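You operate a simulated robot arm through the tools that you are given. There is no shell and no other tool. Be economical: measure what you need, move in short steps, check, and stop when the job is done.

You are at the controls of a simulated two-armed robot. One attempt, no reset.

JOB
Take the long teal housing on the second corner wall shelf from the bottom and put it away on the top of the loading table. Open the lower drawer, put the green housing in the inside of the lower drawer and shut the drawer again. Take the grey-striped block from the top of the dark bench and leave it on top of the carton there. Fetch the blue filter from the top of the dark bench and set it on the shelf under the wooden bench. Take the orange housing from the shelf under the dark bench and leave it in the white tote. Open the upper drawer, take the teal ring from the top of the dark bench and put it in the inside of the upper drawer, then shut the drawer. Take the roll of tape on the top of the dark bench and put it away on the second far wall shelf from the bottom. Put two of the white cards from the top of the dark bench in the inside of the yellow crate with flaps. Stack the blue-taped carton labelled "plugs" from the top of the grey table on top of the blue-taped carton marked "rings". Any order will do. Set down upright: grey-striped block.

It is judged by the outcome, as a careful person would: the job done as asked, and still so three seconds after it is handed in. It fails if anything else is knocked over, pushed out of place, dropped, spilled or broken.

ROBOT AND FRAMES
Two 7-joint arms with fingered hands on one trunk, on a base that drives. Base frame: it is fixed to the floor where the robot stands at the start and does not move with it; the origin is under the middle of the robot, x ahead of it, y to its left, z up. Units: m, degrees, N and s.
The left shoulder is at the start at [0.04, 0.146, 1.284], the right one opposite. Places, roughly: blue filter [-5.75, -8, 1]; blue-taped carton [-3, -6.75, 0.75]; carton [-5.25, -7.75, 1]; green housing [-5.75, -7.75, 1]; grey-striped block (7x3x4 cm) [-5.7, -7.7, 0.9]; inside of the lower drawer [-6.6, -7.9, 0.5]; inside of the upper drawer [-6.6, -7.9, 0.7]; inside of the yellow crate with flaps [-7.5, -6.1, 0.9]; long teal housing [0.5, -0.25, 0.5]; lower drawer [-6.6, -7.8, 0.5]; orange housing [-5.5, -7.5, 0.5]; roll of tape (11x11x5 cm) [-4.8, -7.8, 0.9]; second far wall shelf [0.5, -1.2, 0.5]; shelf under the wooden bench [-7.1, -7.9, 0.4]; teal ring (6x6x3 cm) [-5.1, -7.6, 0.9]; top of the loading table [-2.3, -1.8, 0.9]; upper drawer [-6.6, -7.8, 0.7]; white card [-4.75, -7.75, 1]; white tote (40x30x18 cm) [-2.7, -7.2, 0.9]. Payload 4 kg a hand.
Tool frame (each hand has its own): the origin (TCP) lies between the finger pads and is the grasp point; the fingertips stand 0.026 m ahead of it; z points along the fingers, y is the line along which they close. The gripper opens to 0.148 m. The gripper's body begins 0.073 m behind the TCP. The gripper is a hand of 3 fingers: y runs from the thumb to the fingers, the wrist lies at [0, 0, -0.224] in the tool frame, and closing takes about 1.5 s.
Orientation is that of the tool frame in the base frame, as a unit quaternion [w, x, y, z]. With the fingers straight down and closing along the base's y, the tool's x points along the base's -x, its y along +y and its z along -z.

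CONTROLS
- The arms move only by the tool servo_tool. It takes "left_plan", "right_plan" or both (then of equal length, played together; a hand with none holds still); each is one flat list of numbers, 6 for each row, row after row: the shift along the tool's x, y, z in units of 20 mm (1.0 is 20 mm), then the turn, a rotation vector about the tool's x, y, z in units of 8 degrees (1.0 is 8 degrees). In form: [dx, dy, dz, ax, ay, az, dx, dy, dz, ax, ay, az, ...]. A call has 1 to 10 rows; each row shifts and turns the commanded pose from where the row before left it, along the tool's axes as they then stand. "left_grip" and "right_grip" are, for a hand that has rows, the gripper command, from -1 (fully open) to 1 (shut), values between in proportion, set as the call begins (left out, the last holds). A call with a number of a shift or a turn outside -1 to 1 is refused whole. A row lasts 0.2 s, in which the tool goes at most 0.05 m and 8.6 degrees; a call with a longer step from one row to the next is refused whole, and so is a gripper value outside its range. A pose out of reach is approached as far as the arm can. The call stops where the force on the tool passes 40 N (or 10 N more than at its start, if that is more) or the arm is blocked; 0.2 s more then pass. Each finger travels about 0.108 m/s and halts on what it meets, pressing with about 32 N; the grip force reading is that of the motor and also rises with nothing between the fingers. The clock runs only during rows and for 0.2 s after the last one: add rows that do not move to give the fingers time. It gives the time, the measured TCP pose, the force on the tool (base axes), the opening and the grip force at its end, in the units of the frame above (readings bear some noise), with the torque about the TCP (base axes, N m) and any sound that the robot's microphone picked up, and new pictures: "views" is both (left out), scene, wrist or none (wrist: the cameras of the hands that moved).
- Cameras (640 x 400 px; columns grow to the right, rows downward): "scene" is now at [0.0765, -0.0448, 1.4825]; the picture's right is [-0.62, -0.79, 0.00], its down [-0.65, 0.51, -0.56] and it looks along [0.44, -0.34, -0.83] (base axes); focal length 288 px, centre (320, 200). "left" rides on the left gripper at [-0.068, -0.039, -0.09] in its tool frame; the picture's right is [0.50, -0.87, 0.00], its down [0.66, 0.38, -0.65] and it looks along [0.57, 0.33, 0.76] (tool axes); focal length 222 px, centre (320, 200). "right" rides on the right gripper at [0.068, -0.039, -0.09] in its tool frame; the picture's right is [0.50, 0.87, 0.00], its down [-0.66, 0.38, -0.65] and it looks along [-0.57, 0.33, 0.76] (tool axes); focal length 222 px, centre (320, 200). There is no depth. A picture from a camera that has moved, and an enlarged one, comes with that camera's place and axes in the base frame and with its lens.
- move_column(by): slides the trunk up (or, below 0, down) by that many m; the arms and the scene camera ride with it, the base frame stays. It gives what a move gives, with no picture.
- drive_base(legs): drives the robot by 1 to 6 legs, each [ahead, left, turn to the left] in m, m and degrees, along the robot's own axes; the way and the turn of a leg run together, so that a leg with both is an arc; at most 1.5 m and 180 degrees a leg. The arms and the cameras ride along, it lands a little off, and it stops where it bumps. It gives what a move gives, and a new picture of the scene camera.
- set_fingers(finger1, finger2, thumb_bend, hand): sets how far each is bent, from 0 (flat) to 100 (curled in); at 30 the hand is open as for a grip, at 70 the pads meet at the TCP. One left out holds its place. A second passes; each finger stops where it meets its share of the squeeze, and holds until it gets a number again. A gripper value or a shape takes the hand back. It gives what a move gives, with no picture; readings hold the bend of each and the force on the fingers (four entries, about 0 where the hand has none), thumb and palm.
- set_grasp(shape, hand): the hand has 3 fingers and takes this shape, open, in about a second: jaw (thumb against the fingers, like two jaws); tri (thumb and two fingers); tip (a fingertip pinch); poke (one finger out to press); point (the index stretched); flat (the hand flat); cup (the hand cupped); fist (a fist). The gripper value then closes the fingers along that shape, each until it touches; the sizes above hold for jaw. It gives what a move gives, with no picture.
- pan_tilt(pan, tilt): turns the head with the scene camera to pan (to the left, within 86 degrees either way) and tilt (down, from -29 to 69), counted from straight ahead of the robot. It gives what a move gives, and a new picture of the scene camera.
- enlarge(camera, box): a new picture of the part [left, top, right, bottom] of that camera's present view, enlarged. No time passes.
- hand_in(): hands the job in; it is judged then, once.

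Work in short steps. Places have to be worked out from the pictures, the camera data and where the tool is seen: move nearer, look again, correct. Check each grasp and each placing, and mend what went wrong. You have 567 turns and 360 pictures in all, those below and enlarged ones among them. Open the grippers and draw the arms clear of the work before you hand the job in, unless the task says otherwise; then end with one line.

The tools are called after "Request:" as name(argument=value, ...) on one line, values as JSON. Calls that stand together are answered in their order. servo_tool: Moves the arms, as the interface text tells. Its arguments: {"type":"object","properties":{"left_plan":{"type":"array"},"left_grip":{"type":"number"},"right_plan":{"type":"array"},"right_grip":{"type":"number"},"views":{"type":"string","enum":["both","scene","wrist","none"]}},"required":[]} The other tools are called the same way: move_column (by) slides the trunk up or down; set_grasp (shape, hand) gives the hand a shape; set_fingers (finger1, finger2, thumb_bend, hand) moves the fingers one by one; drive_base (legs) drives the base; pan_tilt (pan, tilt) turns the head that bears the scene camera; enlarge (camera, box) takes an enlarged picture of a part of a camera's view; hand_in () hands the job in.

At the start:

```text
t: 0.0
left_eef_pos: [0.3802, -0.0286, 0.9997]
left_orientation: [0.0, -0.001, 1.0, 0.0]
left_contact_force: [-0.2, -0.9, 0.2]
left_wrist_torque: [-0.03, 0.03, -0.01]
left_grip_width: 0.1478
left_grasp_force: 0.1
left_shape: jaw
left_bend: [30.0, 30.0, 30.0]
left_finger forces: [0.0, 0.1, 0.0, 0.0, 0.0, 0.0]
right_eef_pos: [0.2508, -0.2882, 0.7971]
right_orientation: [0.0, 0.001, 1.0, 0.0]
right_contact_force: [-0.3, 0.5, 0.5]
right_wrist_torque: [0.0, 0.04, 0.0]
right_grip_width: 0.1478
right_grasp_force: 0.2
right_shape: jaw
right_bend: [30.0, 30.0, 30.0]
right_finger forces: [0.0, 0.0, 0.1, 0.0, 0.1, 0.1]
trunk travel left (down, up): [-0.453, 0.052]
robot x, y, heading: [0.0002, -0.0006, -0.0]
head pan, tilt: [-38.1, 56.1]
```

scene: 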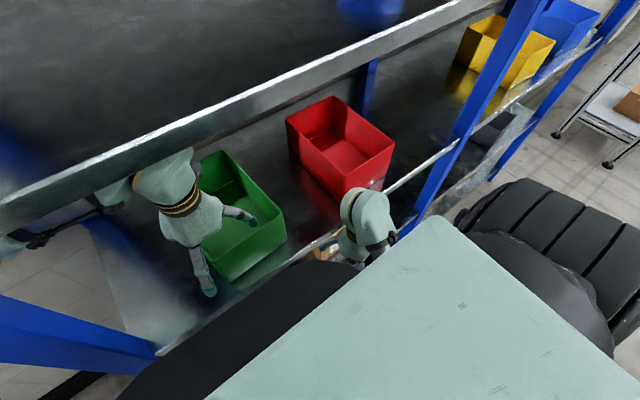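
right: 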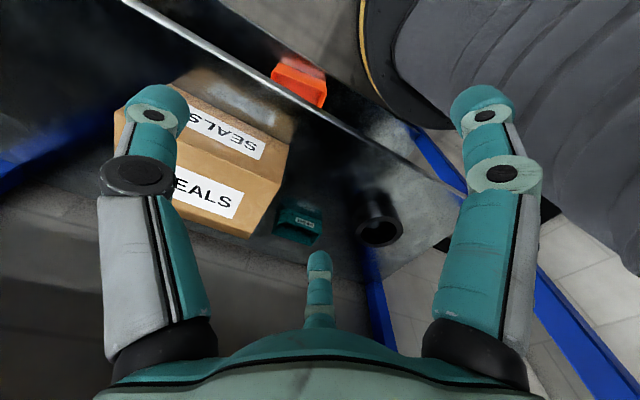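
left: 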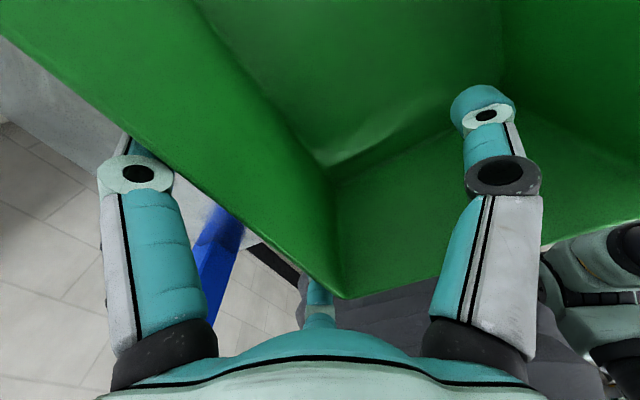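

I begin by looking around from the start pose, straight ahead and slightly down, to understand the shelf.

Request:
pan_tilt(pan=0, tilt=40)

Request:
enlarge(camera="right", box=[100, 40, 460, 265])

```text
t: 1.0
left_eef_pos: [0.3802, -0.028, 1.0006]
left_orientation: [0.001, -0.001, 1.0, 0.0]
left_contact_force: [0.1, -0.1, -0.3]
left_wrist_torque: [-0.01, 0.0, 0.02]
left_grip_width: 0.1478
left_grasp_force: 0.0
left_shape: jaw
left_bend: [30.0, 30.0, 30.0]
left_finger forces: [0.1, 0.0, 0.0, 0.0, 0.0, 0.0]
right_eef_pos: [0.2503, -0.2882, 0.7953]
right_orientation: [0.0, -0.001, 1.0, 0.0]
right_contact_force: [-0.7, -0.3, -0.5]
right_wrist_torque: [0.03, -0.02, -0.03]
right_grip_width: 0.1478
right_grasp_force: 0.0
right_shape: jaw
right_bend: [30.0, 30.0, 30.0]
right_finger forces: [0.0, 0.1, 0.1, 0.1, 0.1, 0.0]
trunk travel left (down, up): [-0.453, 0.052]
robot x, y, heading: [-0.0018, 0.002, 0.0]
head pan, tilt: [0.0, 40.0]
camera scene: at [0.1057, -0.0011, 1.5045], right [0.0, -1.0, 0.0], down [-0.64, 0.0, -0.77], along [0.77, 0.0, -0.64], focal length 288 px, centre (320, 200)
```

scene: 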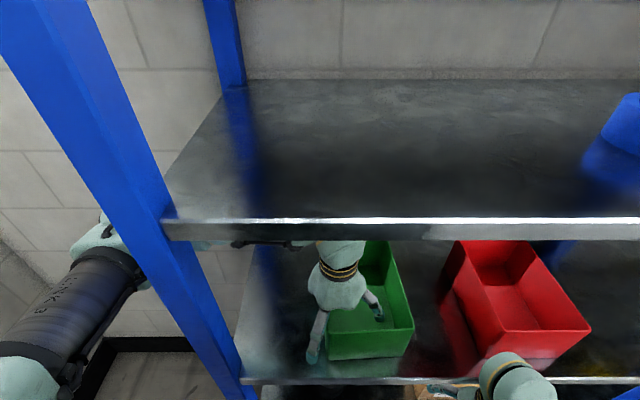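

```text
1.78 times, centred on (280, 152) of right
camera zoom: at [0.1819, -0.3279, 0.8854], right [-0.5, 0.87, 0.0], down [0.66, 0.38, 0.65], along [0.57, 0.33, -0.76], focal length 395 px, centre (391, 284)
```

zoom: 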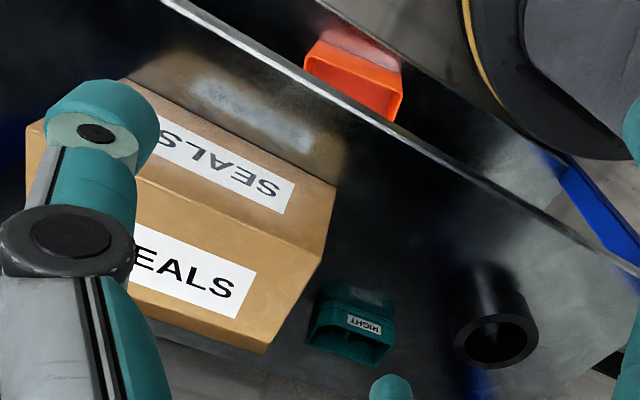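

The left hand seems to straddle the green bin's wall under the upper shelf, with the arm around the blue post. I enlarge to check before moving.

Request:
enlarge(camera="scene", box=[60, 180, 460, 400])

Request:
pan_tilt(pan=50, tilt=35)

```text
1.60 times, centred on (260, 290) of scene
camera zoom: at [0.1057, -0.0011, 1.5045], right [0.0, -1.0, 0.0], down [-0.64, 0.0, -0.77], along [0.77, 0.0, -0.64], focal length 460 px, centre (416, 56)
```

zoom: 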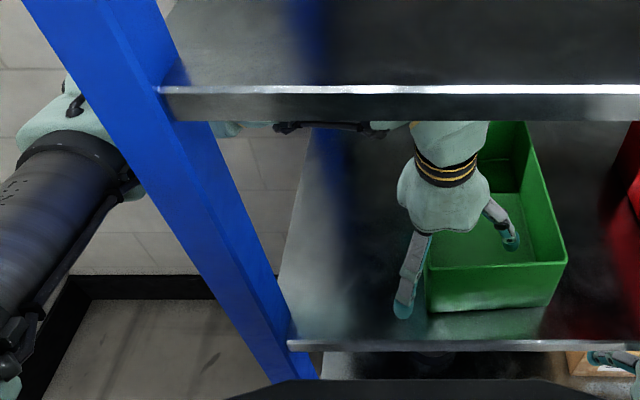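

```text
t: 2.2
left_eef_pos: [0.3809, -0.0287, 0.9989]
left_orientation: [0.0, -0.001, 1.0, 0.001]
left_contact_force: [-0.3, 0.6, 0.2]
left_wrist_torque: [0.05, 0.0, -0.02]
left_grip_width: 0.1479
left_grasp_force: 0.0
left_shape: jaw
left_bend: [30.0, 30.0, 30.0]
left_finger forces: [0.0, 0.0, 0.0, 0.0, 0.0, 0.1]
right_eef_pos: [0.2513, -0.2893, 0.7959]
right_orientation: [-0.001, 0.0, 1.0, 0.0]
right_contact_force: [0.3, 0.0, 0.4]
right_wrist_torque: [-0.02, -0.02, 0.03]
right_grip_width: 0.1478
right_grasp_force: 0.0
right_shape: jaw
right_bend: [30.0, 30.0, 30.0]
right_finger forces: [0.0, 0.0, 0.0, 0.0, 0.0, 0.0]
trunk travel left (down, up): [-0.453, 0.052]
robot x, y, heading: [0.002, -0.0021, 0.1]
head pan, tilt: [50.0, 35.0]
camera scene: at [0.0774, 0.0664, 1.5121], right [0.77, -0.64, 0.0], down [-0.37, -0.44, -0.82], along [0.53, 0.63, -0.57], focal length 288 px, centre (320, 200)
```

scene: 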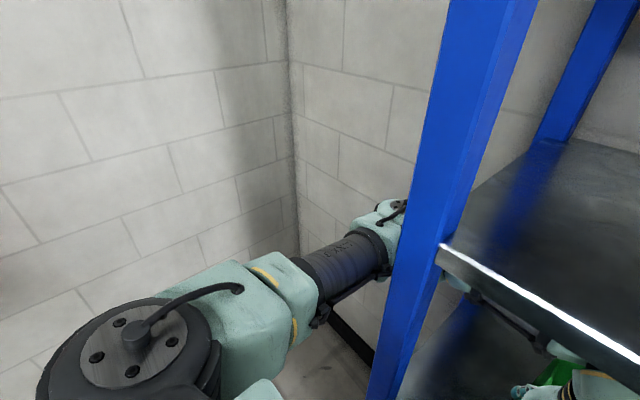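

The left hand straddles the bin's left wall with the arm wrapped behind the post. I tilt the left hand forward about its wrist, keeping the wrist in place, so the fingers rise out of the bin.

Request:
servo_tool(left_plan=[-0.976, 0, -0.043, 0, -0.625, 0, -0.976, 0, -0.043, 0, -0.625, 0, -0.976, 0, -0.043, 0, -0.625, 0, -0.976, 0, -0.043, 0, -0.625, 0, -0.976, 0, -0.043, 0, -0.625, 0], views="wrist")

Request:
pan_tilt(pan=20, tilt=45)

```text
t: 3.4
left_eef_pos: [0.4647, -0.0192, 1.0023]
left_orientation: [0.197, 0.001, 0.98, 0.002]
left_contact_force: [0.5, -0.5, -0.5]
left_wrist_torque: [0.04, -0.01, 0.01]
left_grip_width: 0.1482
left_grasp_force: 0.0
left_shape: jaw
left_bend: [30.0, 30.0, 30.0]
left_finger forces: [0.0, 0.1, 0.0, 0.0, 0.0, 0.0]
right_eef_pos: [0.252, -0.2856, 0.795]
right_orientation: [-0.001, -0.001, 1.0, -0.001]
right_contact_force: [0.6, 0.3, 0.2]
right_wrist_torque: [0.0, -0.01, 0.03]
right_grip_width: 0.1479
right_grasp_force: 0.0
right_shape: jaw
right_bend: [30.0, 30.0, 30.0]
right_finger forces: [0.0, 0.1, 0.1, 0.0, 0.0, 0.1]
trunk travel left (down, up): [-0.453, 0.052]
robot x, y, heading: [0.0021, -0.0004, 0.3]
head pan, tilt: [50.0, 35.0]
camera left: at [0.4911, -0.0589, 1.1105], right [-0.46, -0.87, -0.2], down [-0.86, 0.38, 0.35], along [-0.23, 0.33, -0.92], focal length 222 px, centre (320, 200)
```

left: 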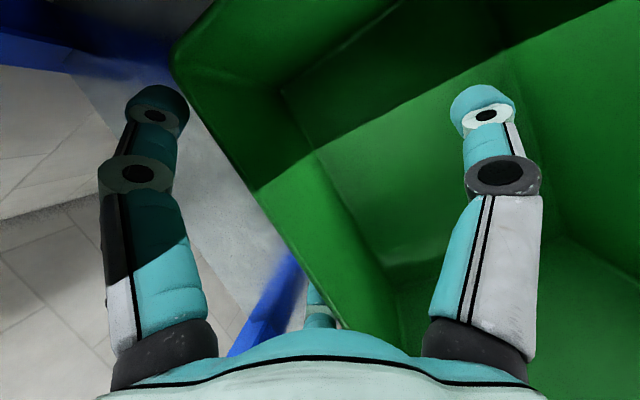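

```text
t: 4.4
left_eef_pos: [0.4651, -0.02, 1.0005]
left_orientation: [0.194, 0.0, 0.981, 0.002]
left_contact_force: [0.5, -0.3, 0.8]
left_wrist_torque: [-0.01, 0.02, -0.01]
left_grip_width: 0.1481
left_grasp_force: 0.0
left_shape: jaw
left_bend: [30.0, 30.0, 30.0]
left_finger forces: [0.1, 0.0, 0.1, 0.0, 0.0, 0.1]
right_eef_pos: [0.2518, -0.2853, 0.7967]
right_orientation: [-0.001, 0.0, 1.0, -0.001]
right_contact_force: [-0.3, 0.2, 0.2]
right_wrist_torque: [0.0, 0.01, -0.01]
right_grip_width: 0.1478
right_grasp_force: 0.2
right_shape: jaw
right_bend: [30.0, 30.0, 30.0]
right_finger forces: [0.0, 0.1, 0.0, 0.0, 0.1, 0.0]
trunk travel left (down, up): [-0.453, 0.052]
robot x, y, heading: [-0.0028, 0.0013, -0.1]
head pan, tilt: [20.0, 45.0]
camera scene: at [0.0986, 0.0336, 1.4968], right [0.34, -0.94, 0.0], down [-0.67, -0.25, -0.71], along [0.66, 0.24, -0.71], focal length 288 px, centre (320, 200)
```

scene: 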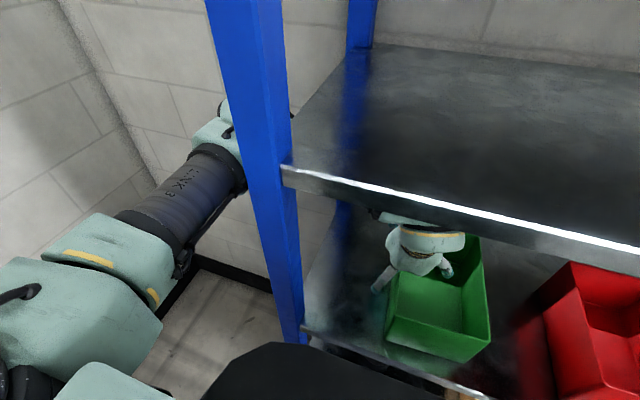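

The rear corner of the bin is near x≈0.54; I keep tilting while drawing the wrist back slightly.

Request:
servo_tool(left_plan=[-0.576, 0, -0.343, 0, -0.625, 0, -0.576, 0, -0.343, 0, -0.625, 0, -0.576, 0, -0.343, 0, -0.625, 0, -0.576, 0, -0.343, 0, -0.625, 0], views="both")

```text
t: 5.2
left_eef_pos: [0.4733, -0.0024, 0.9941]
left_orientation: [0.265, -0.014, 0.964, 0.005]
left_contact_force: [-0.9, 0.5, 0.6]
left_wrist_torque: [-0.02, 0.02, -0.03]
left_grip_width: 0.1479
left_grasp_force: 0.0
left_shape: jaw
left_bend: [30.0, 30.0, 30.0]
left_finger forces: [0.0, 0.0, 0.1, 0.1, 0.0, 0.0]
right_eef_pos: [0.2513, -0.2808, 0.7957]
right_orientation: [-0.009, 0.001, 1.0, -0.009]
right_contact_force: [-11.2, -1.4, -0.7]
right_wrist_torque: [0.2, -1.02, -0.05]
right_grip_width: 0.1478
right_grasp_force: 0.0
right_shape: jaw
right_bend: [30.0, 30.0, 30.0]
right_finger forces: [0.0, 0.0, 0.0, 0.0, 0.1, 10.6]
trunk travel left (down, up): [-0.453, 0.052]
robot x, y, heading: [0.0028, 0.0053, 0.4]
head pan, tilt: [20.0, 45.0]
stopped in row 3 (right hand): the force on the tool passed its limit at 45 N (the readings are from after the stop); the commanded pose is now the measured one
camera scene: at [0.1069, 0.0438, 1.4976], right [0.35, -0.94, 0.01], down [-0.67, -0.25, -0.7], along [0.66, 0.24, -0.71], focal length 288 px, centre (320, 200)
camera left: at [0.4847, -0.041, 1.1062], right [-0.4, -0.88, -0.26], down [-0.91, 0.35, 0.23], along [-0.11, 0.33, -0.94], focal length 222 px, centre (320, 200)
```

scene: 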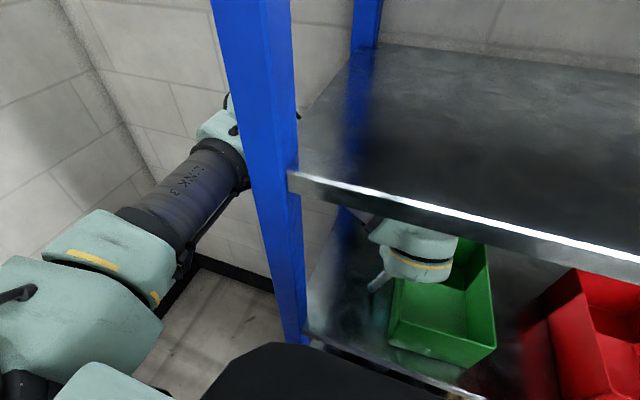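
left: 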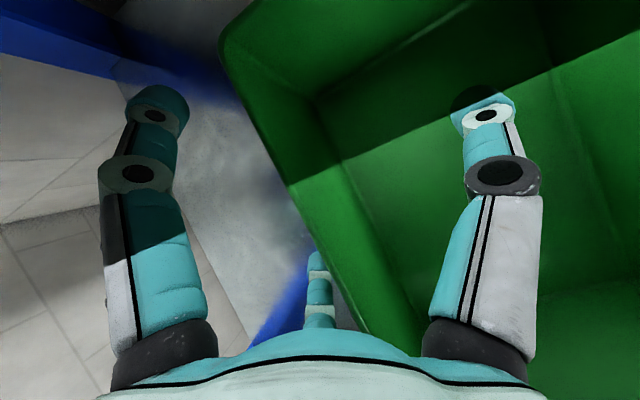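

Pulling back loaded the post and nudged the base so the right palm touches the shelf edge. I back the right hand off and ease the left one forward a little.

Request:
servo_tool(left_plan=[-0.43, 0, 0.25, 0, 0, 0, 0, 0, 0, 0, 0, 0, 0, 0, 0, 0, 0, 0], right_plan=[1, 0, 0, 0, 0, 0, 1, 0, 0, 0, 0, 0, 0, 0, 0, 0, 0, 0], views="none")

Request:
enlarge(camera="scene", box=[180, 80, 500, 280])

```text
t: 6.0
left_eef_pos: [0.4796, -0.0061, 0.994]
left_orientation: [0.266, -0.011, 0.964, 0.001]
left_contact_force: [-0.9, -0.1, -0.8]
left_wrist_torque: [-0.02, -0.02, 0.02]
left_grip_width: 0.1477
left_grasp_force: 0.0
left_shape: jaw
left_bend: [30.0, 30.0, 30.0]
left_finger forces: [0.1, 0.0, 0.1, 0.0, 0.1, 0.0]
right_eef_pos: [0.209, -0.2814, 0.7974]
right_orientation: [-0.007, 0.002, 1.0, -0.009]
right_contact_force: [-0.3, 0.0, -0.2]
right_wrist_torque: [0.0, 0.01, 0.0]
right_grip_width: 0.1477
right_grasp_force: 0.1
right_shape: jaw
right_bend: [30.0, 30.0, 30.0]
right_finger forces: [0.0, 0.0, 0.0, 0.0, 0.0, 0.1]
trunk travel left (down, up): [-0.453, 0.052]
robot x, y, heading: [0.0029, 0.0021, 0.1]
head pan, tilt: [20.0, 45.0]
```

```text
2.00 times, centred on (340, 180) of scene
camera zoom: at [0.1041, 0.0465, 1.4962], right [0.34, -0.94, 0.01], down [-0.67, -0.25, -0.7], along [0.66, 0.23, -0.71], focal length 575 px, centre (280, 240)
```

zoom: 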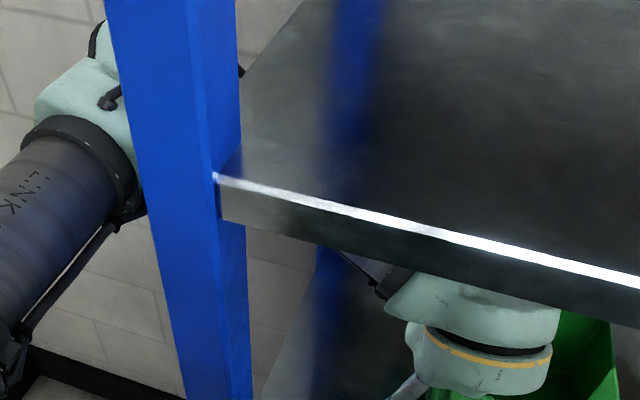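

I lift the left hand straight up about 3 cm first and look.

Request:
servo_tool(left_plan=[-0.4, 0, -0.67, 0, 0, 0, -0.4, 0, -0.67, 0, 0, 0], views="wrist")

```text
t: 6.8
left_eef_pos: [0.4566, -0.004, 0.9853]
left_orientation: [0.223, -0.011, 0.975, 0.009]
left_contact_force: [0.1, 0.1, -0.2]
left_wrist_torque: [0.0, -0.02, 0.03]
left_grip_width: 0.1481
left_grasp_force: 0.1
left_shape: jaw
left_bend: [30.0, 30.0, 30.0]
left_finger forces: [0.0, 0.0, 0.1, 0.1, 0.0, 0.1]
right_eef_pos: [0.2118, -0.281, 0.798]
right_orientation: [-0.008, 0.001, 1.0, -0.008]
right_contact_force: [-0.5, 0.5, 0.4]
right_wrist_torque: [0.01, 0.0, -0.03]
right_grip_width: 0.1478
right_grasp_force: 0.1
right_shape: jaw
right_bend: [30.0, 30.0, 30.0]
right_finger forces: [0.1, 0.0, 0.1, 0.0, 0.0, 0.1]
trunk travel left (down, up): [-0.453, 0.052]
robot x, y, heading: [-0.0015, 0.001, 0.2]
head pan, tilt: [20.0, 45.0]
stopped in row 2 (left hand): the arm was blocked; the commanded pose is now the measured one
camera left: at [0.4783, -0.0426, 1.0954], right [-0.43, -0.87, -0.23], down [-0.88, 0.35, 0.31], along [-0.19, 0.33, -0.92], focal length 222 px, centre (320, 200)
```

left: 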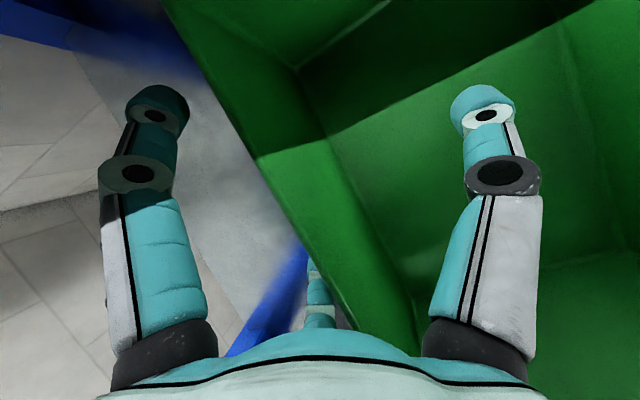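

The thumb is the only digit inside the bin, the fingers are outside. I shift the hand slightly left and flatten the thumb outward so it rises.

Request:
servo_tool(left_plan=[-0.2, 0.7, 0, 0, 0, 0, 0, 0.7, 0, 0, 0, 0], views="none")

Request:
set_fingers(hand="left", thumb_bend=5)

Request:
enlarge(camera="left", box=[0, 0, 640, 400])

```text
t: 7.3
left_eef_pos: [0.4553, 0.01, 0.9797]
left_orientation: [0.216, -0.002, 0.976, 0.014]
left_contact_force: [1.9, -1.0, 3.0]
left_wrist_torque: [-0.03, 0.13, 0.01]
left_grip_width: 0.1478
left_grasp_force: 0.1
left_shape: jaw
left_bend: [30.0, 30.0, 30.0]
left_finger forces: [0.0, 0.0, 0.0, 0.0, 0.0, 0.1]
right_eef_pos: [0.2104, -0.2923, 0.7933]
right_orientation: [-0.009, 0.004, 1.0, -0.003]
right_contact_force: [0.1, -0.1, 0.8]
right_wrist_torque: [0.01, -0.03, -0.01]
right_grip_width: 0.1476
right_grasp_force: 0.0
right_shape: jaw
right_bend: [30.0, 30.0, 30.0]
right_finger forces: [0.1, 0.0, 0.0, 0.0, 0.1, 0.0]
trunk travel left (down, up): [-0.453, 0.052]
robot x, y, heading: [-0.0024, -0.0005, -0.2]
head pan, tilt: [20.0, 45.0]
```

```text
t: 8.3
left_eef_pos: [0.4587, 0.0119, 0.9814]
left_orientation: [0.218, -0.004, 0.976, 0.013]
left_contact_force: [-0.4, 0.5, 0.3]
left_wrist_torque: [-0.03, 0.01, -0.01]
left_grip_width: 0.1517
left_grasp_force: 0.0
left_shape: fingers
left_bend: [30.0, 30.0, 5.0]
left_finger forces: [0.0, 0.1, 0.0, 0.1, 0.0, 0.0]
right_eef_pos: [0.211, -0.291, 0.794]
right_orientation: [-0.009, 0.003, 1.0, -0.003]
right_contact_force: [0.1, 0.5, 0.3]
right_wrist_torque: [-0.03, -0.01, 0.02]
right_grip_width: 0.1481
right_grasp_force: 0.0
right_shape: jaw
right_bend: [30.0, 30.0, 30.0]
right_finger forces: [0.0, 0.1, 0.1, 0.1, 0.0, 0.0]
trunk travel left (down, up): [-0.453, 0.052]
robot x, y, heading: [-0.0021, 0.0001, 0.3]
head pan, tilt: [20.0, 45.0]
```

```text
1.00 times, centred on (320, 200) of left (not enlarged: the box is as wide or as high as the picture)
camera zoom: at [0.4799, -0.0282, 1.0919], right [-0.44, -0.87, -0.23], down [-0.88, 0.36, 0.32], along [-0.19, 0.35, -0.92], focal length 222 px, centre (320, 200)
```

zoom: 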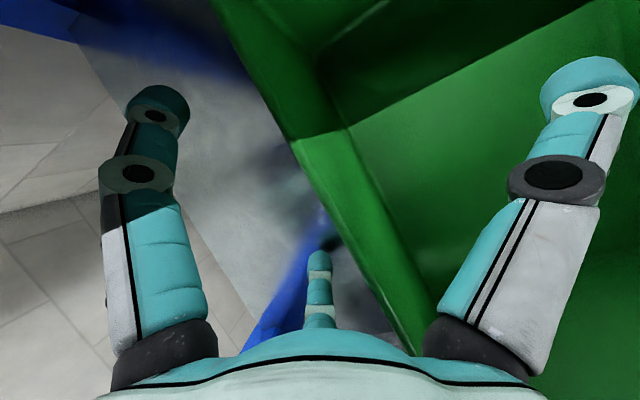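

The thumb opened but is still below the rim. I now roll the hand so the thumb side rises, pivoting about the TCP while the wrist moves left, in a small first step.

Request:
servo_tool(left_plan=[-0.02, 0, -0.05, 0.75, 0, 0, -0.07, -0.02, -0.15, 0.75, 0, 0, -0.12, -0.05, -0.24, 0.75, 0, 0], views="both")

```text
t: 9.2
left_eef_pos: [0.4576, 0.0117, 1.0053]
left_orientation: [0.229, 0.03, 0.962, -0.143]
left_contact_force: [0.0, -0.4, 0.8]
left_wrist_torque: [-0.03, 0.02, 0.0]
left_grip_width: 0.1517
left_grasp_force: 0.0
left_shape: fingers
left_bend: [30.0, 30.0, 5.0]
left_finger forces: [0.0, 0.0, 0.0, 0.0, 0.0, 0.0]
right_eef_pos: [0.2081, -0.2886, 0.7957]
right_orientation: [-0.006, 0.002, 1.0, -0.002]
right_contact_force: [-0.2, -1.7, -0.2]
right_wrist_torque: [0.01, 0.01, 0.02]
right_grip_width: 0.1481
right_grasp_force: 0.1
right_shape: jaw
right_bend: [30.0, 30.0, 30.0]
right_finger forces: [0.0, 0.0, 0.0, 0.1, 0.0, 0.0]
trunk travel left (down, up): [-0.453, 0.052]
robot x, y, heading: [-0.0009, 0.002, 0.2]
head pan, tilt: [20.0, 45.0]
camera scene: at [0.0983, 0.0285, 1.4973], right [0.34, -0.94, 0.0], down [-0.66, -0.24, -0.71], along [0.66, 0.24, -0.71], focal length 288 px, centre (320, 200)
camera left: at [0.4727, 0.0003, 1.1216], right [-0.55, -0.83, 0.0], down [-0.82, 0.55, 0.17], along [-0.14, 0.09, -0.99], focal length 222 px, centre (320, 200)
```

scene: 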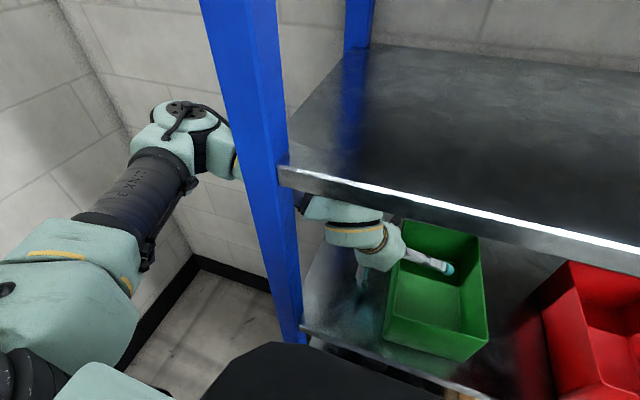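
left: 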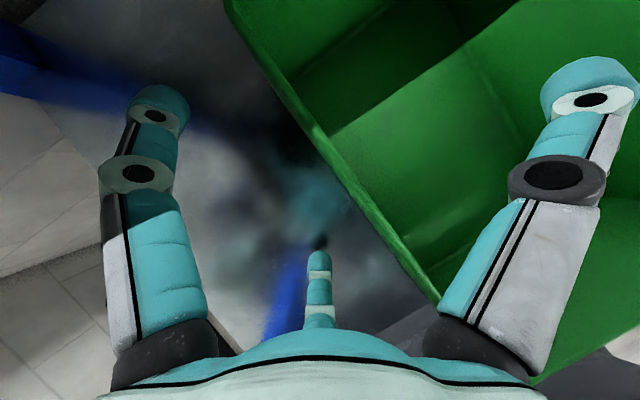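

That works well: the thumb is rising and no contact. I continue the roll.

Request:
servo_tool(left_plan=[-0.16, -0.11, -0.33, 0.75, 0, 0, -0.2, -0.18, -0.39, 0.75, 0, 0, -0.24, -0.26, -0.45, 0.75, 0, 0, -0.28, -0.35, -0.49, 0.75, 0, 0], views="both")

```text
t: 10.2
left_eef_pos: [0.4569, 0.0152, 1.0446]
left_orientation: [0.217, 0.075, 0.912, -0.34]
left_contact_force: [1.5, 0.3, 0.3]
left_wrist_torque: [-0.05, 0.08, -0.08]
left_grip_width: 0.1514
left_grasp_force: 0.0
left_shape: fingers
left_bend: [30.0, 30.0, 5.0]
left_finger forces: [0.1, 0.0, 0.0, 0.0, 0.0, 0.0]
right_eef_pos: [0.2067, -0.2878, 0.7964]
right_orientation: [-0.005, 0.001, 1.0, -0.004]
right_contact_force: [-0.4, 0.7, 0.5]
right_wrist_torque: [-0.02, -0.02, -0.04]
right_grip_width: 0.1478
right_grasp_force: 0.0
right_shape: jaw
right_bend: [30.0, 30.0, 30.0]
right_finger forces: [0.0, 0.0, 0.0, 0.0, 0.0, 0.0]
trunk travel left (down, up): [-0.453, 0.052]
robot x, y, heading: [0.0004, -0.0012, 0.1]
head pan, tilt: [20.0, 45.0]
camera scene: at [0.0969, 0.0327, 1.4972], right [0.34, -0.94, 0.0], down [-0.66, -0.25, -0.71], along [0.66, 0.24, -0.71], focal length 288 px, centre (320, 200)
camera left: at [0.4728, 0.0446, 1.1593], right [-0.7, -0.66, 0.29], down [-0.7, 0.71, -0.08], along [-0.15, -0.25, -0.96], focal length 222 px, centre (320, 200)
```

scene: 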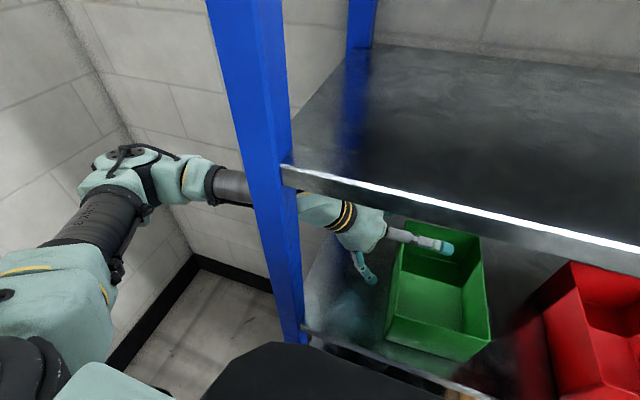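
left: 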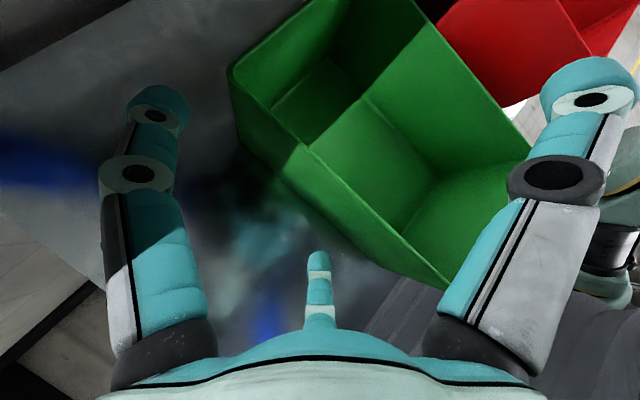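

The thumb is now above the rim. I move the hand left, out of the bin.

Request:
servo_tool(left_plan=[0, 0.74, -0.67, 0, 0, 0, 0, 0.74, -0.67, 0, 0, 0, 0, 0.74, -0.67, 0, 0, 0, 0, 0.74, -0.67, 0, 0, 0, 0, 0.74, -0.67, 0, 0, 0], views="scene")

```text
t: 11.3
left_eef_pos: [0.4532, 0.111, 1.0473]
left_orientation: [0.217, 0.077, 0.912, -0.339]
left_contact_force: [-0.9, -0.4, 1.3]
left_wrist_torque: [-0.02, -0.02, -0.03]
left_grip_width: 0.1517
left_grasp_force: 0.1
left_shape: fingers
left_bend: [30.0, 30.0, 5.0]
left_finger forces: [0.0, 0.0, 0.0, 0.0, 0.1, 0.1]
right_eef_pos: [0.2053, -0.2889, 0.7957]
right_orientation: [-0.005, 0.002, 1.0, -0.004]
right_contact_force: [0.7, -0.1, 0.1]
right_wrist_torque: [0.0, -0.01, 0.02]
right_grip_width: 0.1477
right_grasp_force: 0.0
right_shape: jaw
right_bend: [30.0, 30.0, 30.0]
right_finger forces: [0.0, 0.0, 0.0, 0.1, 0.1, 0.0]
trunk travel left (down, up): [-0.453, 0.052]
robot x, y, heading: [-0.0039, 0.0001, 0.1]
head pan, tilt: [20.0, 45.0]
camera scene: at [0.0961, 0.0293, 1.4973], right [0.34, -0.94, 0.0], down [-0.66, -0.24, -0.71], along [0.66, 0.24, -0.71], focal length 288 px, centre (320, 200)
```

scene: 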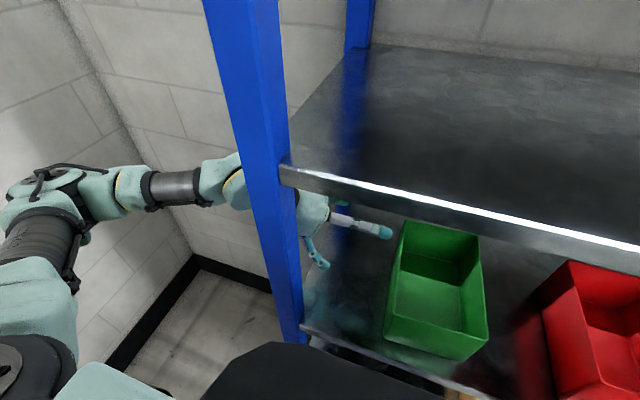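

Clear of the bin. I continue left until the hand is out of the shelf side.

Request:
servo_tool(left_plan=[0, 0.74, -0.67, 0, 0, 0, 0, 0.74, -0.67, 0, 0, 0, 0, 0.74, -0.67, 0, 0, 0, 0, 0.74, -0.67, 0, 0, 0, 0, 0.74, -0.67, 0, 0, 0, 0, 0.74, -0.67, 0, 0, 0], views="none")

Request:
pan_tilt(pan=45, tilt=40)

```text
t: 12.8
left_eef_pos: [0.4507, 0.2299, 1.0505]
left_orientation: [0.217, 0.079, 0.912, -0.339]
left_contact_force: [-0.1, -0.1, 0.5]
left_wrist_torque: [-0.03, 0.01, 0.01]
left_grip_width: 0.1517
left_grasp_force: 0.0
left_shape: fingers
left_bend: [30.0, 30.0, 5.0]
left_finger forces: [0.1, 0.0, 0.0, 0.0, 0.0, 0.1]
right_eef_pos: [0.2061, -0.2889, 0.7956]
right_orientation: [-0.004, 0.002, 1.0, -0.002]
right_contact_force: [-0.4, 0.5, -0.6]
right_wrist_torque: [-0.05, 0.0, -0.04]
right_grip_width: 0.1477
right_grasp_force: 0.0
right_shape: jaw
right_bend: [30.0, 30.0, 30.0]
right_finger forces: [0.0, 0.0, 0.0, 0.0, 0.0, 0.0]
trunk travel left (down, up): [-0.453, 0.052]
robot x, y, heading: [-0.0028, -0.0009, 0.0]
head pan, tilt: [20.0, 45.0]
```

```text
t: 13.6
left_eef_pos: [0.4518, 0.2304, 1.0493]
left_orientation: [0.217, 0.078, 0.912, -0.339]
left_contact_force: [-0.5, -0.8, -0.2]
left_wrist_torque: [0.0, 0.01, -0.03]
left_grip_width: 0.1518
left_grasp_force: 0.0
left_shape: fingers
left_bend: [30.0, 30.0, 5.0]
left_finger forces: [0.1, 0.1, 0.0, 0.0, 0.1, 0.0]
right_eef_pos: [0.206, -0.29, 0.7948]
right_orientation: [-0.005, 0.001, 1.0, -0.003]
right_contact_force: [-0.1, 0.2, 1.2]
right_wrist_torque: [0.0, 0.02, 0.02]
right_grip_width: 0.1481
right_grasp_force: 0.1
right_shape: jaw
right_bend: [30.0, 30.0, 30.0]
right_finger forces: [0.1, 0.0, 0.1, 0.1, 0.0, 0.0]
trunk travel left (down, up): [-0.453, 0.052]
robot x, y, heading: [-0.0004, 0.0006, 0.3]
head pan, tilt: [45.0, 40.0]
camera scene: at [0.0806, 0.0601, 1.5045], right [0.71, -0.71, 0.0], down [-0.45, -0.45, -0.77], along [0.54, 0.54, -0.64], focal length 288 px, centre (320, 200)
```

scene: 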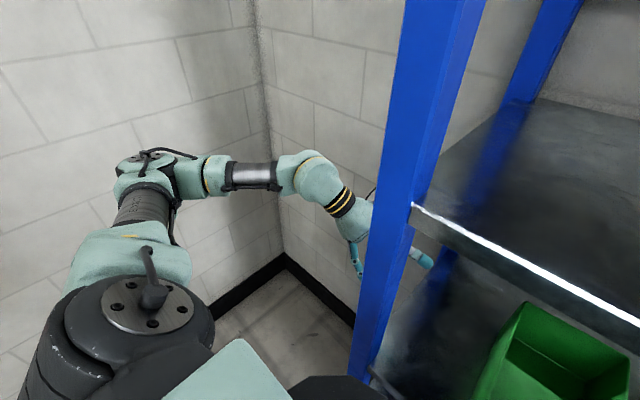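

Almost out; I bend the thumb in and move left further.

Request:
set_grasp(hand="left", shape="jaw")

Request:
servo_tool(left_plan=[0, 0.74, -0.67, 0, 0, 0, 0, 0.74, -0.67, 0, 0, 0, 0, 0.74, -0.67, 0, 0, 0, 0, 0.74, -0.67, 0, 0, 0, 0, 0.74, -0.67, 0, 0, 0], left_grip=0.5, views="scene")

```text
t: 14.5
left_eef_pos: [0.4513, 0.2296, 1.0498]
left_orientation: [0.216, 0.077, 0.912, -0.339]
left_contact_force: [-0.8, 0.9, -0.2]
left_wrist_torque: [0.0, 0.01, 0.04]
left_grip_width: 0.148
left_grasp_force: 0.1
left_shape: jaw
left_bend: [30.0, 30.0, 30.0]
left_finger forces: [0.0, 0.1, 0.0, 0.0, 0.1, 0.0]
right_eef_pos: [0.2062, -0.2891, 0.7954]
right_orientation: [-0.004, 0.002, 1.0, -0.003]
right_contact_force: [0.0, 0.1, 0.4]
right_wrist_torque: [0.02, -0.03, 0.03]
right_grip_width: 0.1478
right_grasp_force: 0.1
right_shape: jaw
right_bend: [30.0, 30.0, 30.0]
right_finger forces: [0.1, 0.1, 0.1, 0.1, 0.2, 0.0]
trunk travel left (down, up): [-0.453, 0.052]
robot x, y, heading: [0.0001, 0.0029, -0.0]
head pan, tilt: [45.0, 40.0]
```

```text
t: 15.7
left_eef_pos: [0.4476, 0.3296, 1.0516]
left_orientation: [0.216, 0.078, 0.912, -0.339]
left_contact_force: [-0.1, -1.0, -0.6]
left_wrist_torque: [-0.01, 0.03, -0.01]
left_grip_width: 0.0372
left_grasp_force: 0.1
left_shape: jaw
left_bend: [76.0, 76.0, 70.0]
left_finger forces: [0.0, 0.0, 0.0, 0.0, 0.0, 0.1]
right_eef_pos: [0.2061, -0.2887, 0.7951]
right_orientation: [-0.005, 0.003, 1.0, -0.003]
right_contact_force: [0.3, -0.3, -0.3]
right_wrist_torque: [0.03, 0.03, 0.02]
right_grip_width: 0.148
right_grasp_force: 0.0
right_shape: jaw
right_bend: [30.0, 30.0, 30.0]
right_finger forces: [0.1, 0.0, 0.0, 0.0, 0.1, 0.1]
trunk travel left (down, up): [-0.453, 0.052]
robot x, y, heading: [-0.0061, -0.0027, 0.1]
head pan, tilt: [45.0, 40.0]
camera scene: at [0.0803, 0.0606, 1.5045], right [0.71, -0.71, 0.0], down [-0.45, -0.46, -0.77], along [0.54, 0.54, -0.64], focal length 288 px, centre (320, 200)
```

scene: 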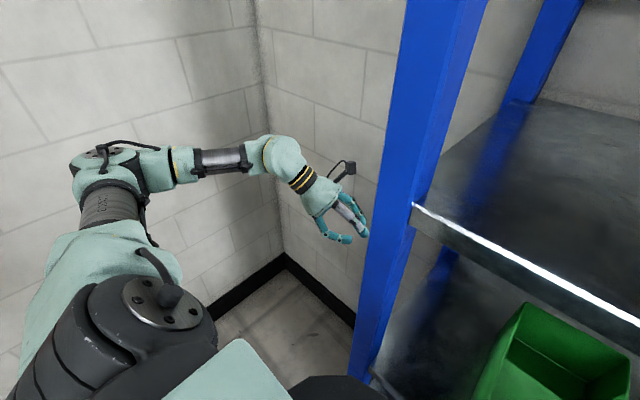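

The left hand is outside the shelf; I pull it straight back past the post.

Request:
servo_tool(left_plan=[0.893, -0.289, -0.341, 0, 0, 0, 0.893, -0.289, -0.341, 0, 0, 0, 0.893, -0.289, -0.341, 0, 0, 0, 0.893, -0.289, -0.341, 0, 0, 0, 0.893, -0.289, -0.341, 0, 0, 0, 0.893, -0.289, -0.341, 0, 0, 0, 0.893, -0.289, -0.341, 0, 0, 0], views="scene")

```text
t: 17.3
left_eef_pos: [0.3076, 0.3287, 1.0544]
left_orientation: [0.217, 0.077, 0.913, -0.338]
left_contact_force: [0.2, 0.0, 0.1]
left_wrist_torque: [0.02, 0.01, 0.01]
left_grip_width: 0.0375
left_grasp_force: 0.0
left_shape: jaw
left_bend: [76.0, 76.0, 70.0]
left_finger forces: [0.0, 0.0, 0.0, 0.0, 0.0, 0.0]
right_eef_pos: [0.2057, -0.2888, 0.7956]
right_orientation: [-0.004, 0.002, 1.0, -0.002]
right_contact_force: [-0.3, -1.3, -0.1]
right_wrist_torque: [-0.03, 0.02, 0.03]
right_grip_width: 0.1476
right_grasp_force: 0.0
right_shape: jaw
right_bend: [30.0, 30.0, 30.0]
right_finger forces: [0.0, 0.0, 0.0, 0.1, 0.0, 0.0]
trunk travel left (down, up): [-0.453, 0.052]
robot x, y, heading: [-0.0029, -0.0001, 0.2]
head pan, tilt: [45.0, 40.0]
camera scene: at [0.0796, 0.0601, 1.5046], right [0.71, -0.71, 0.0], down [-0.45, -0.46, -0.77], along [0.54, 0.54, -0.64], focal length 288 px, centre (320, 200)
```

scene: 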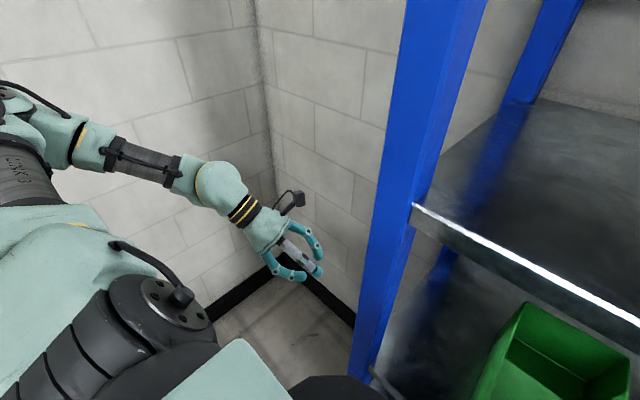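

Free of the post; a bit further back.

Request:
servo_tool(left_plan=[0.893, -0.289, -0.341, 0, 0, 0, 0.893, -0.289, -0.341, 0, 0, 0, 0.893, -0.289, -0.341, 0, 0, 0, 0.893, -0.289, -0.341, 0, 0, 0, 0.893, -0.289, -0.341, 0, 0, 0], views="none")

Request:
pan_tilt(pan=-80, tilt=30)

```text
t: 18.5
left_eef_pos: [0.2088, 0.3294, 1.0516]
left_orientation: [0.217, 0.078, 0.912, -0.338]
left_contact_force: [0.4, 0.6, -0.3]
left_wrist_torque: [0.01, 0.0, 0.0]
left_grip_width: 0.0375
left_grasp_force: 0.0
left_shape: jaw
left_bend: [76.0, 76.0, 70.0]
left_finger forces: [0.1, 0.0, 0.0, 0.1, 0.0, 0.0]
right_eef_pos: [0.2059, -0.2881, 0.7953]
right_orientation: [-0.004, 0.002, 1.0, -0.004]
right_contact_force: [-0.1, 0.4, 0.0]
right_wrist_torque: [-0.01, -0.02, -0.01]
right_grip_width: 0.148
right_grasp_force: 0.0
right_shape: jaw
right_bend: [30.0, 30.0, 30.0]
right_finger forces: [0.0, 0.1, 0.1, 0.0, 0.0, 0.0]
trunk travel left (down, up): [-0.453, 0.052]
robot x, y, heading: [0.0013, 0.0036, 0.3]
head pan, tilt: [45.0, 40.0]
```

```text
t: 20.6
left_eef_pos: [0.2092, 0.3292, 1.0514]
left_orientation: [0.216, 0.078, 0.912, -0.339]
left_contact_force: [0.6, -0.2, 0.2]
left_wrist_torque: [0.0, 0.01, 0.0]
left_grip_width: 0.0373
left_grasp_force: 0.2
left_shape: jaw
left_bend: [76.0, 76.0, 70.0]
left_finger forces: [0.0, 0.0, 0.1, 0.1, 0.0, 0.0]
right_eef_pos: [0.2069, -0.2905, 0.795]
right_orientation: [-0.005, 0.002, 1.0, -0.003]
right_contact_force: [1.1, 0.1, 0.1]
right_wrist_torque: [-0.02, 0.01, 0.03]
right_grip_width: 0.1478
right_grasp_force: 0.0
right_shape: jaw
right_bend: [30.0, 30.0, 30.0]
right_finger forces: [0.0, 0.0, 0.0, 0.0, 0.0, 0.1]
trunk travel left (down, up): [-0.453, 0.052]
robot x, y, heading: [0.0014, -0.0019, 0.2]
head pan, tilt: [-80.0, 30.0]
camera scene: at [0.0362, -0.089, 1.5199], right [-0.98, -0.18, 0.0], down [-0.09, 0.49, -0.87], along [0.15, -0.85, -0.5], focal length 288 px, centre (320, 200)
```

scene: 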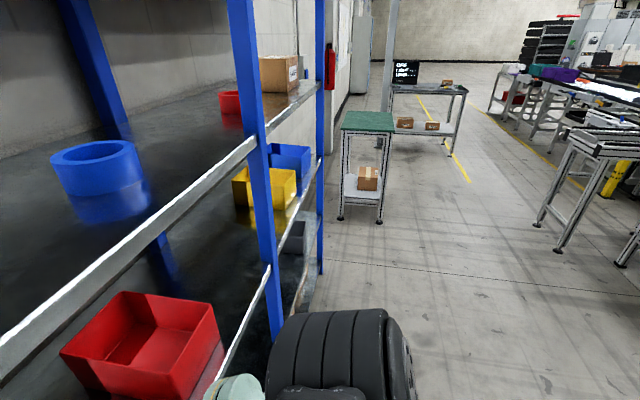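

I back away from the shelf half a metre to see its levels.

Request:
drive_base(legs=[[-0.6, 0, 0]])

Request:
move_column(by=-0.44)

Request:
pan_tilt(pan=-20, tilt=30)

```text
t: 24.0
left_eef_pos: [-0.3943, 0.3277, 1.0511]
left_orientation: [0.219, 0.073, 0.912, -0.338]
left_contact_force: [0.4, 0.0, 0.5]
left_wrist_torque: [0.01, 0.03, -0.01]
left_grip_width: 0.0374
left_grasp_force: 0.0
left_shape: jaw
left_bend: [76.0, 76.0, 70.0]
left_finger forces: [0.0, 0.0, 0.0, 0.1, 0.1, 0.0]
right_eef_pos: [-0.3901, -0.2908, 0.7955]
right_orientation: [-0.005, -0.004, 1.0, -0.002]
right_contact_force: [-1.8, -0.2, -0.1]
right_wrist_torque: [0.01, 0.02, -0.03]
right_grip_width: 0.1479
right_grasp_force: 0.0
right_shape: jaw
right_bend: [30.0, 30.0, 30.0]
right_finger forces: [0.0, 0.0, 0.0, 0.0, 0.0, 0.0]
trunk travel left (down, up): [-0.453, 0.052]
robot x, y, heading: [-0.601, -0.0011, 0.7]
head pan, tilt: [-80.0, 30.0]
camera scene: at [-0.562, -0.0923, 1.5199], right [-0.98, -0.18, 0.0], down [-0.09, 0.49, -0.87], along [0.16, -0.85, -0.5], focal length 288 px, centre (320, 200)
```

scene: 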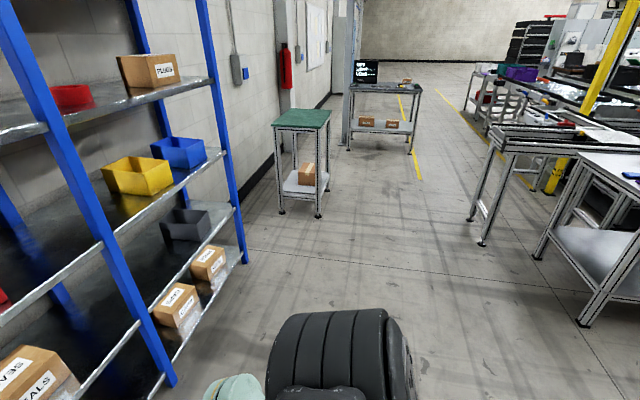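

```text
refused: -0.44 is not a number from -0.4 to 0.4
```

```text
t: 25.3
left_eef_pos: [-0.3935, 0.327, 1.0518]
left_orientation: [0.218, 0.073, 0.913, -0.338]
left_contact_force: [0.2, 0.2, -0.3]
left_wrist_torque: [-0.01, 0.0, -0.02]
left_grip_width: 0.0373
left_grasp_force: 0.0
left_shape: jaw
left_bend: [76.0, 76.0, 70.0]
left_finger forces: [0.0, 0.0, 0.1, 0.1, 0.0, 0.0]
right_eef_pos: [-0.3902, -0.2909, 0.7948]
right_orientation: [-0.004, -0.003, 1.0, -0.002]
right_contact_force: [-0.4, -0.1, -0.2]
right_wrist_torque: [0.0, 0.01, 0.02]
right_grip_width: 0.1479
right_grasp_force: 0.0
right_shape: jaw
right_bend: [30.0, 30.0, 30.0]
right_finger forces: [0.1, 0.0, 0.1, 0.0, 0.1, 0.0]
trunk travel left (down, up): [-0.453, 0.052]
robot x, y, heading: [-0.6025, -0.0035, 0.4]
head pan, tilt: [-20.0, 30.0]
camera scene: at [-0.4945, -0.0335, 1.5199], right [-0.33, -0.94, 0.0], down [-0.47, 0.17, -0.87], along [0.82, -0.29, -0.5], focal length 288 px, centre (320, 200)
```

scene: 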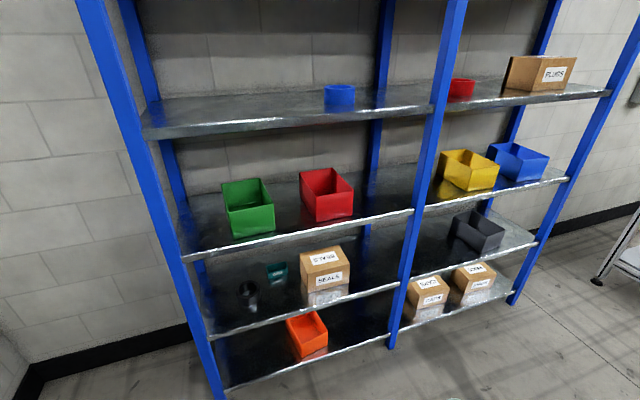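

I lower the trunk and look at the second shelf up close.

Request:
move_column(by=-0.4)

Request:
pan_tilt(pan=0, tilt=25)

Request:
enlarge(camera="scene", box=[160, 120, 480, 320])

```text
t: 29.3
left_eef_pos: [-0.3943, 0.3266, 0.9743]
left_orientation: [0.218, 0.072, 0.913, -0.338]
left_contact_force: [-0.1, 0.2, 0.5]
left_wrist_torque: [0.0, 0.02, -0.03]
left_grip_width: 0.0371
left_grasp_force: 0.1
left_shape: jaw
left_bend: [76.0, 76.0, 70.0]
left_finger forces: [0.1, 0.0, 0.0, 0.0, 0.0, 0.0]
right_eef_pos: [-0.4117, -0.2783, 0.719]
right_orientation: [-0.014, -0.004, 1.0, 0.007]
right_contact_force: [-0.1, -0.4, 0.8]
right_wrist_torque: [-0.01, -0.04, -0.03]
right_grip_width: 0.1478
right_grasp_force: 0.1
right_shape: jaw
right_bend: [30.0, 30.0, 30.0]
right_finger forces: [0.0, 0.0, 0.0, 0.0, 0.1, 0.0]
trunk travel left (down, up): [-0.356, 0.15]
robot x, y, heading: [-0.6013, -0.0019, 1.0]
head pan, tilt: [-20.0, 30.0]
stopped: the arm was blocked; the commanded pose is now the measured one
```

```text
t: 30.1
left_eef_pos: [-0.3935, 0.3273, 0.9713]
left_orientation: [0.219, 0.073, 0.913, -0.337]
left_contact_force: [-0.3, -0.5, 0.5]
left_wrist_torque: [0.0, 0.01, -0.01]
left_grip_width: 0.0373
left_grasp_force: 0.0
left_shape: jaw
left_bend: [76.0, 76.0, 70.0]
left_finger forces: [0.0, 0.0, 0.0, 0.0, 0.1, 0.0]
right_eef_pos: [-0.4185, -0.275, 0.714]
right_orientation: [-0.021, -0.002, 1.0, 0.011]
right_contact_force: [-0.3, 0.4, 0.1]
right_wrist_torque: [-0.02, 0.02, 0.06]
right_grip_width: 0.148
right_grasp_force: 0.0
right_shape: jaw
right_bend: [30.0, 30.0, 30.0]
right_finger forces: [0.0, 0.1, 0.0, 0.0, 0.0, 0.0]
trunk travel left (down, up): [-0.356, 0.15]
robot x, y, heading: [-0.599, -0.0039, 0.6]
head pan, tilt: [0.0, 25.0]
camera scene: at [-0.4871, -0.0024, 1.4503], right [0.01, -1.0, 0.0], down [-0.42, 0.0, -0.91], along [0.91, 0.01, -0.42], focal length 288 px, centre (320, 200)
```

scene: 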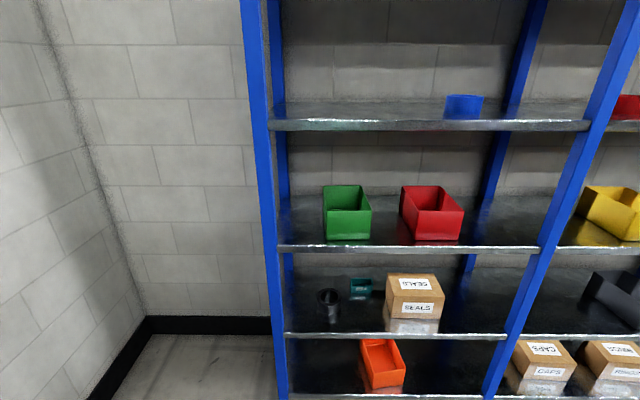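

```text
2.00 times, centred on (320, 220) of scene
camera zoom: at [-0.4871, -0.0024, 1.4503], right [0.01, -1.0, 0.0], down [-0.42, 0.0, -0.91], along [0.91, 0.01, -0.42], focal length 575 px, centre (320, 160)
```

zoom: 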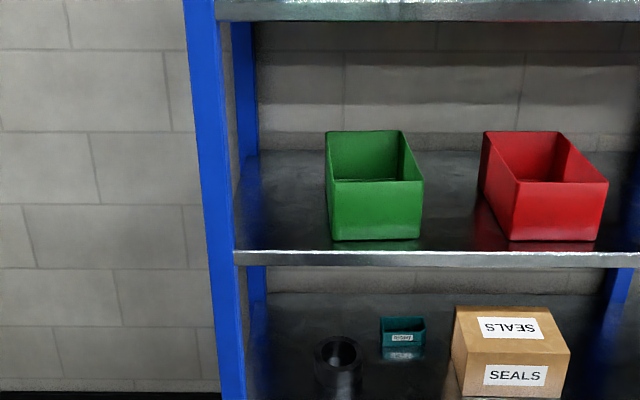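

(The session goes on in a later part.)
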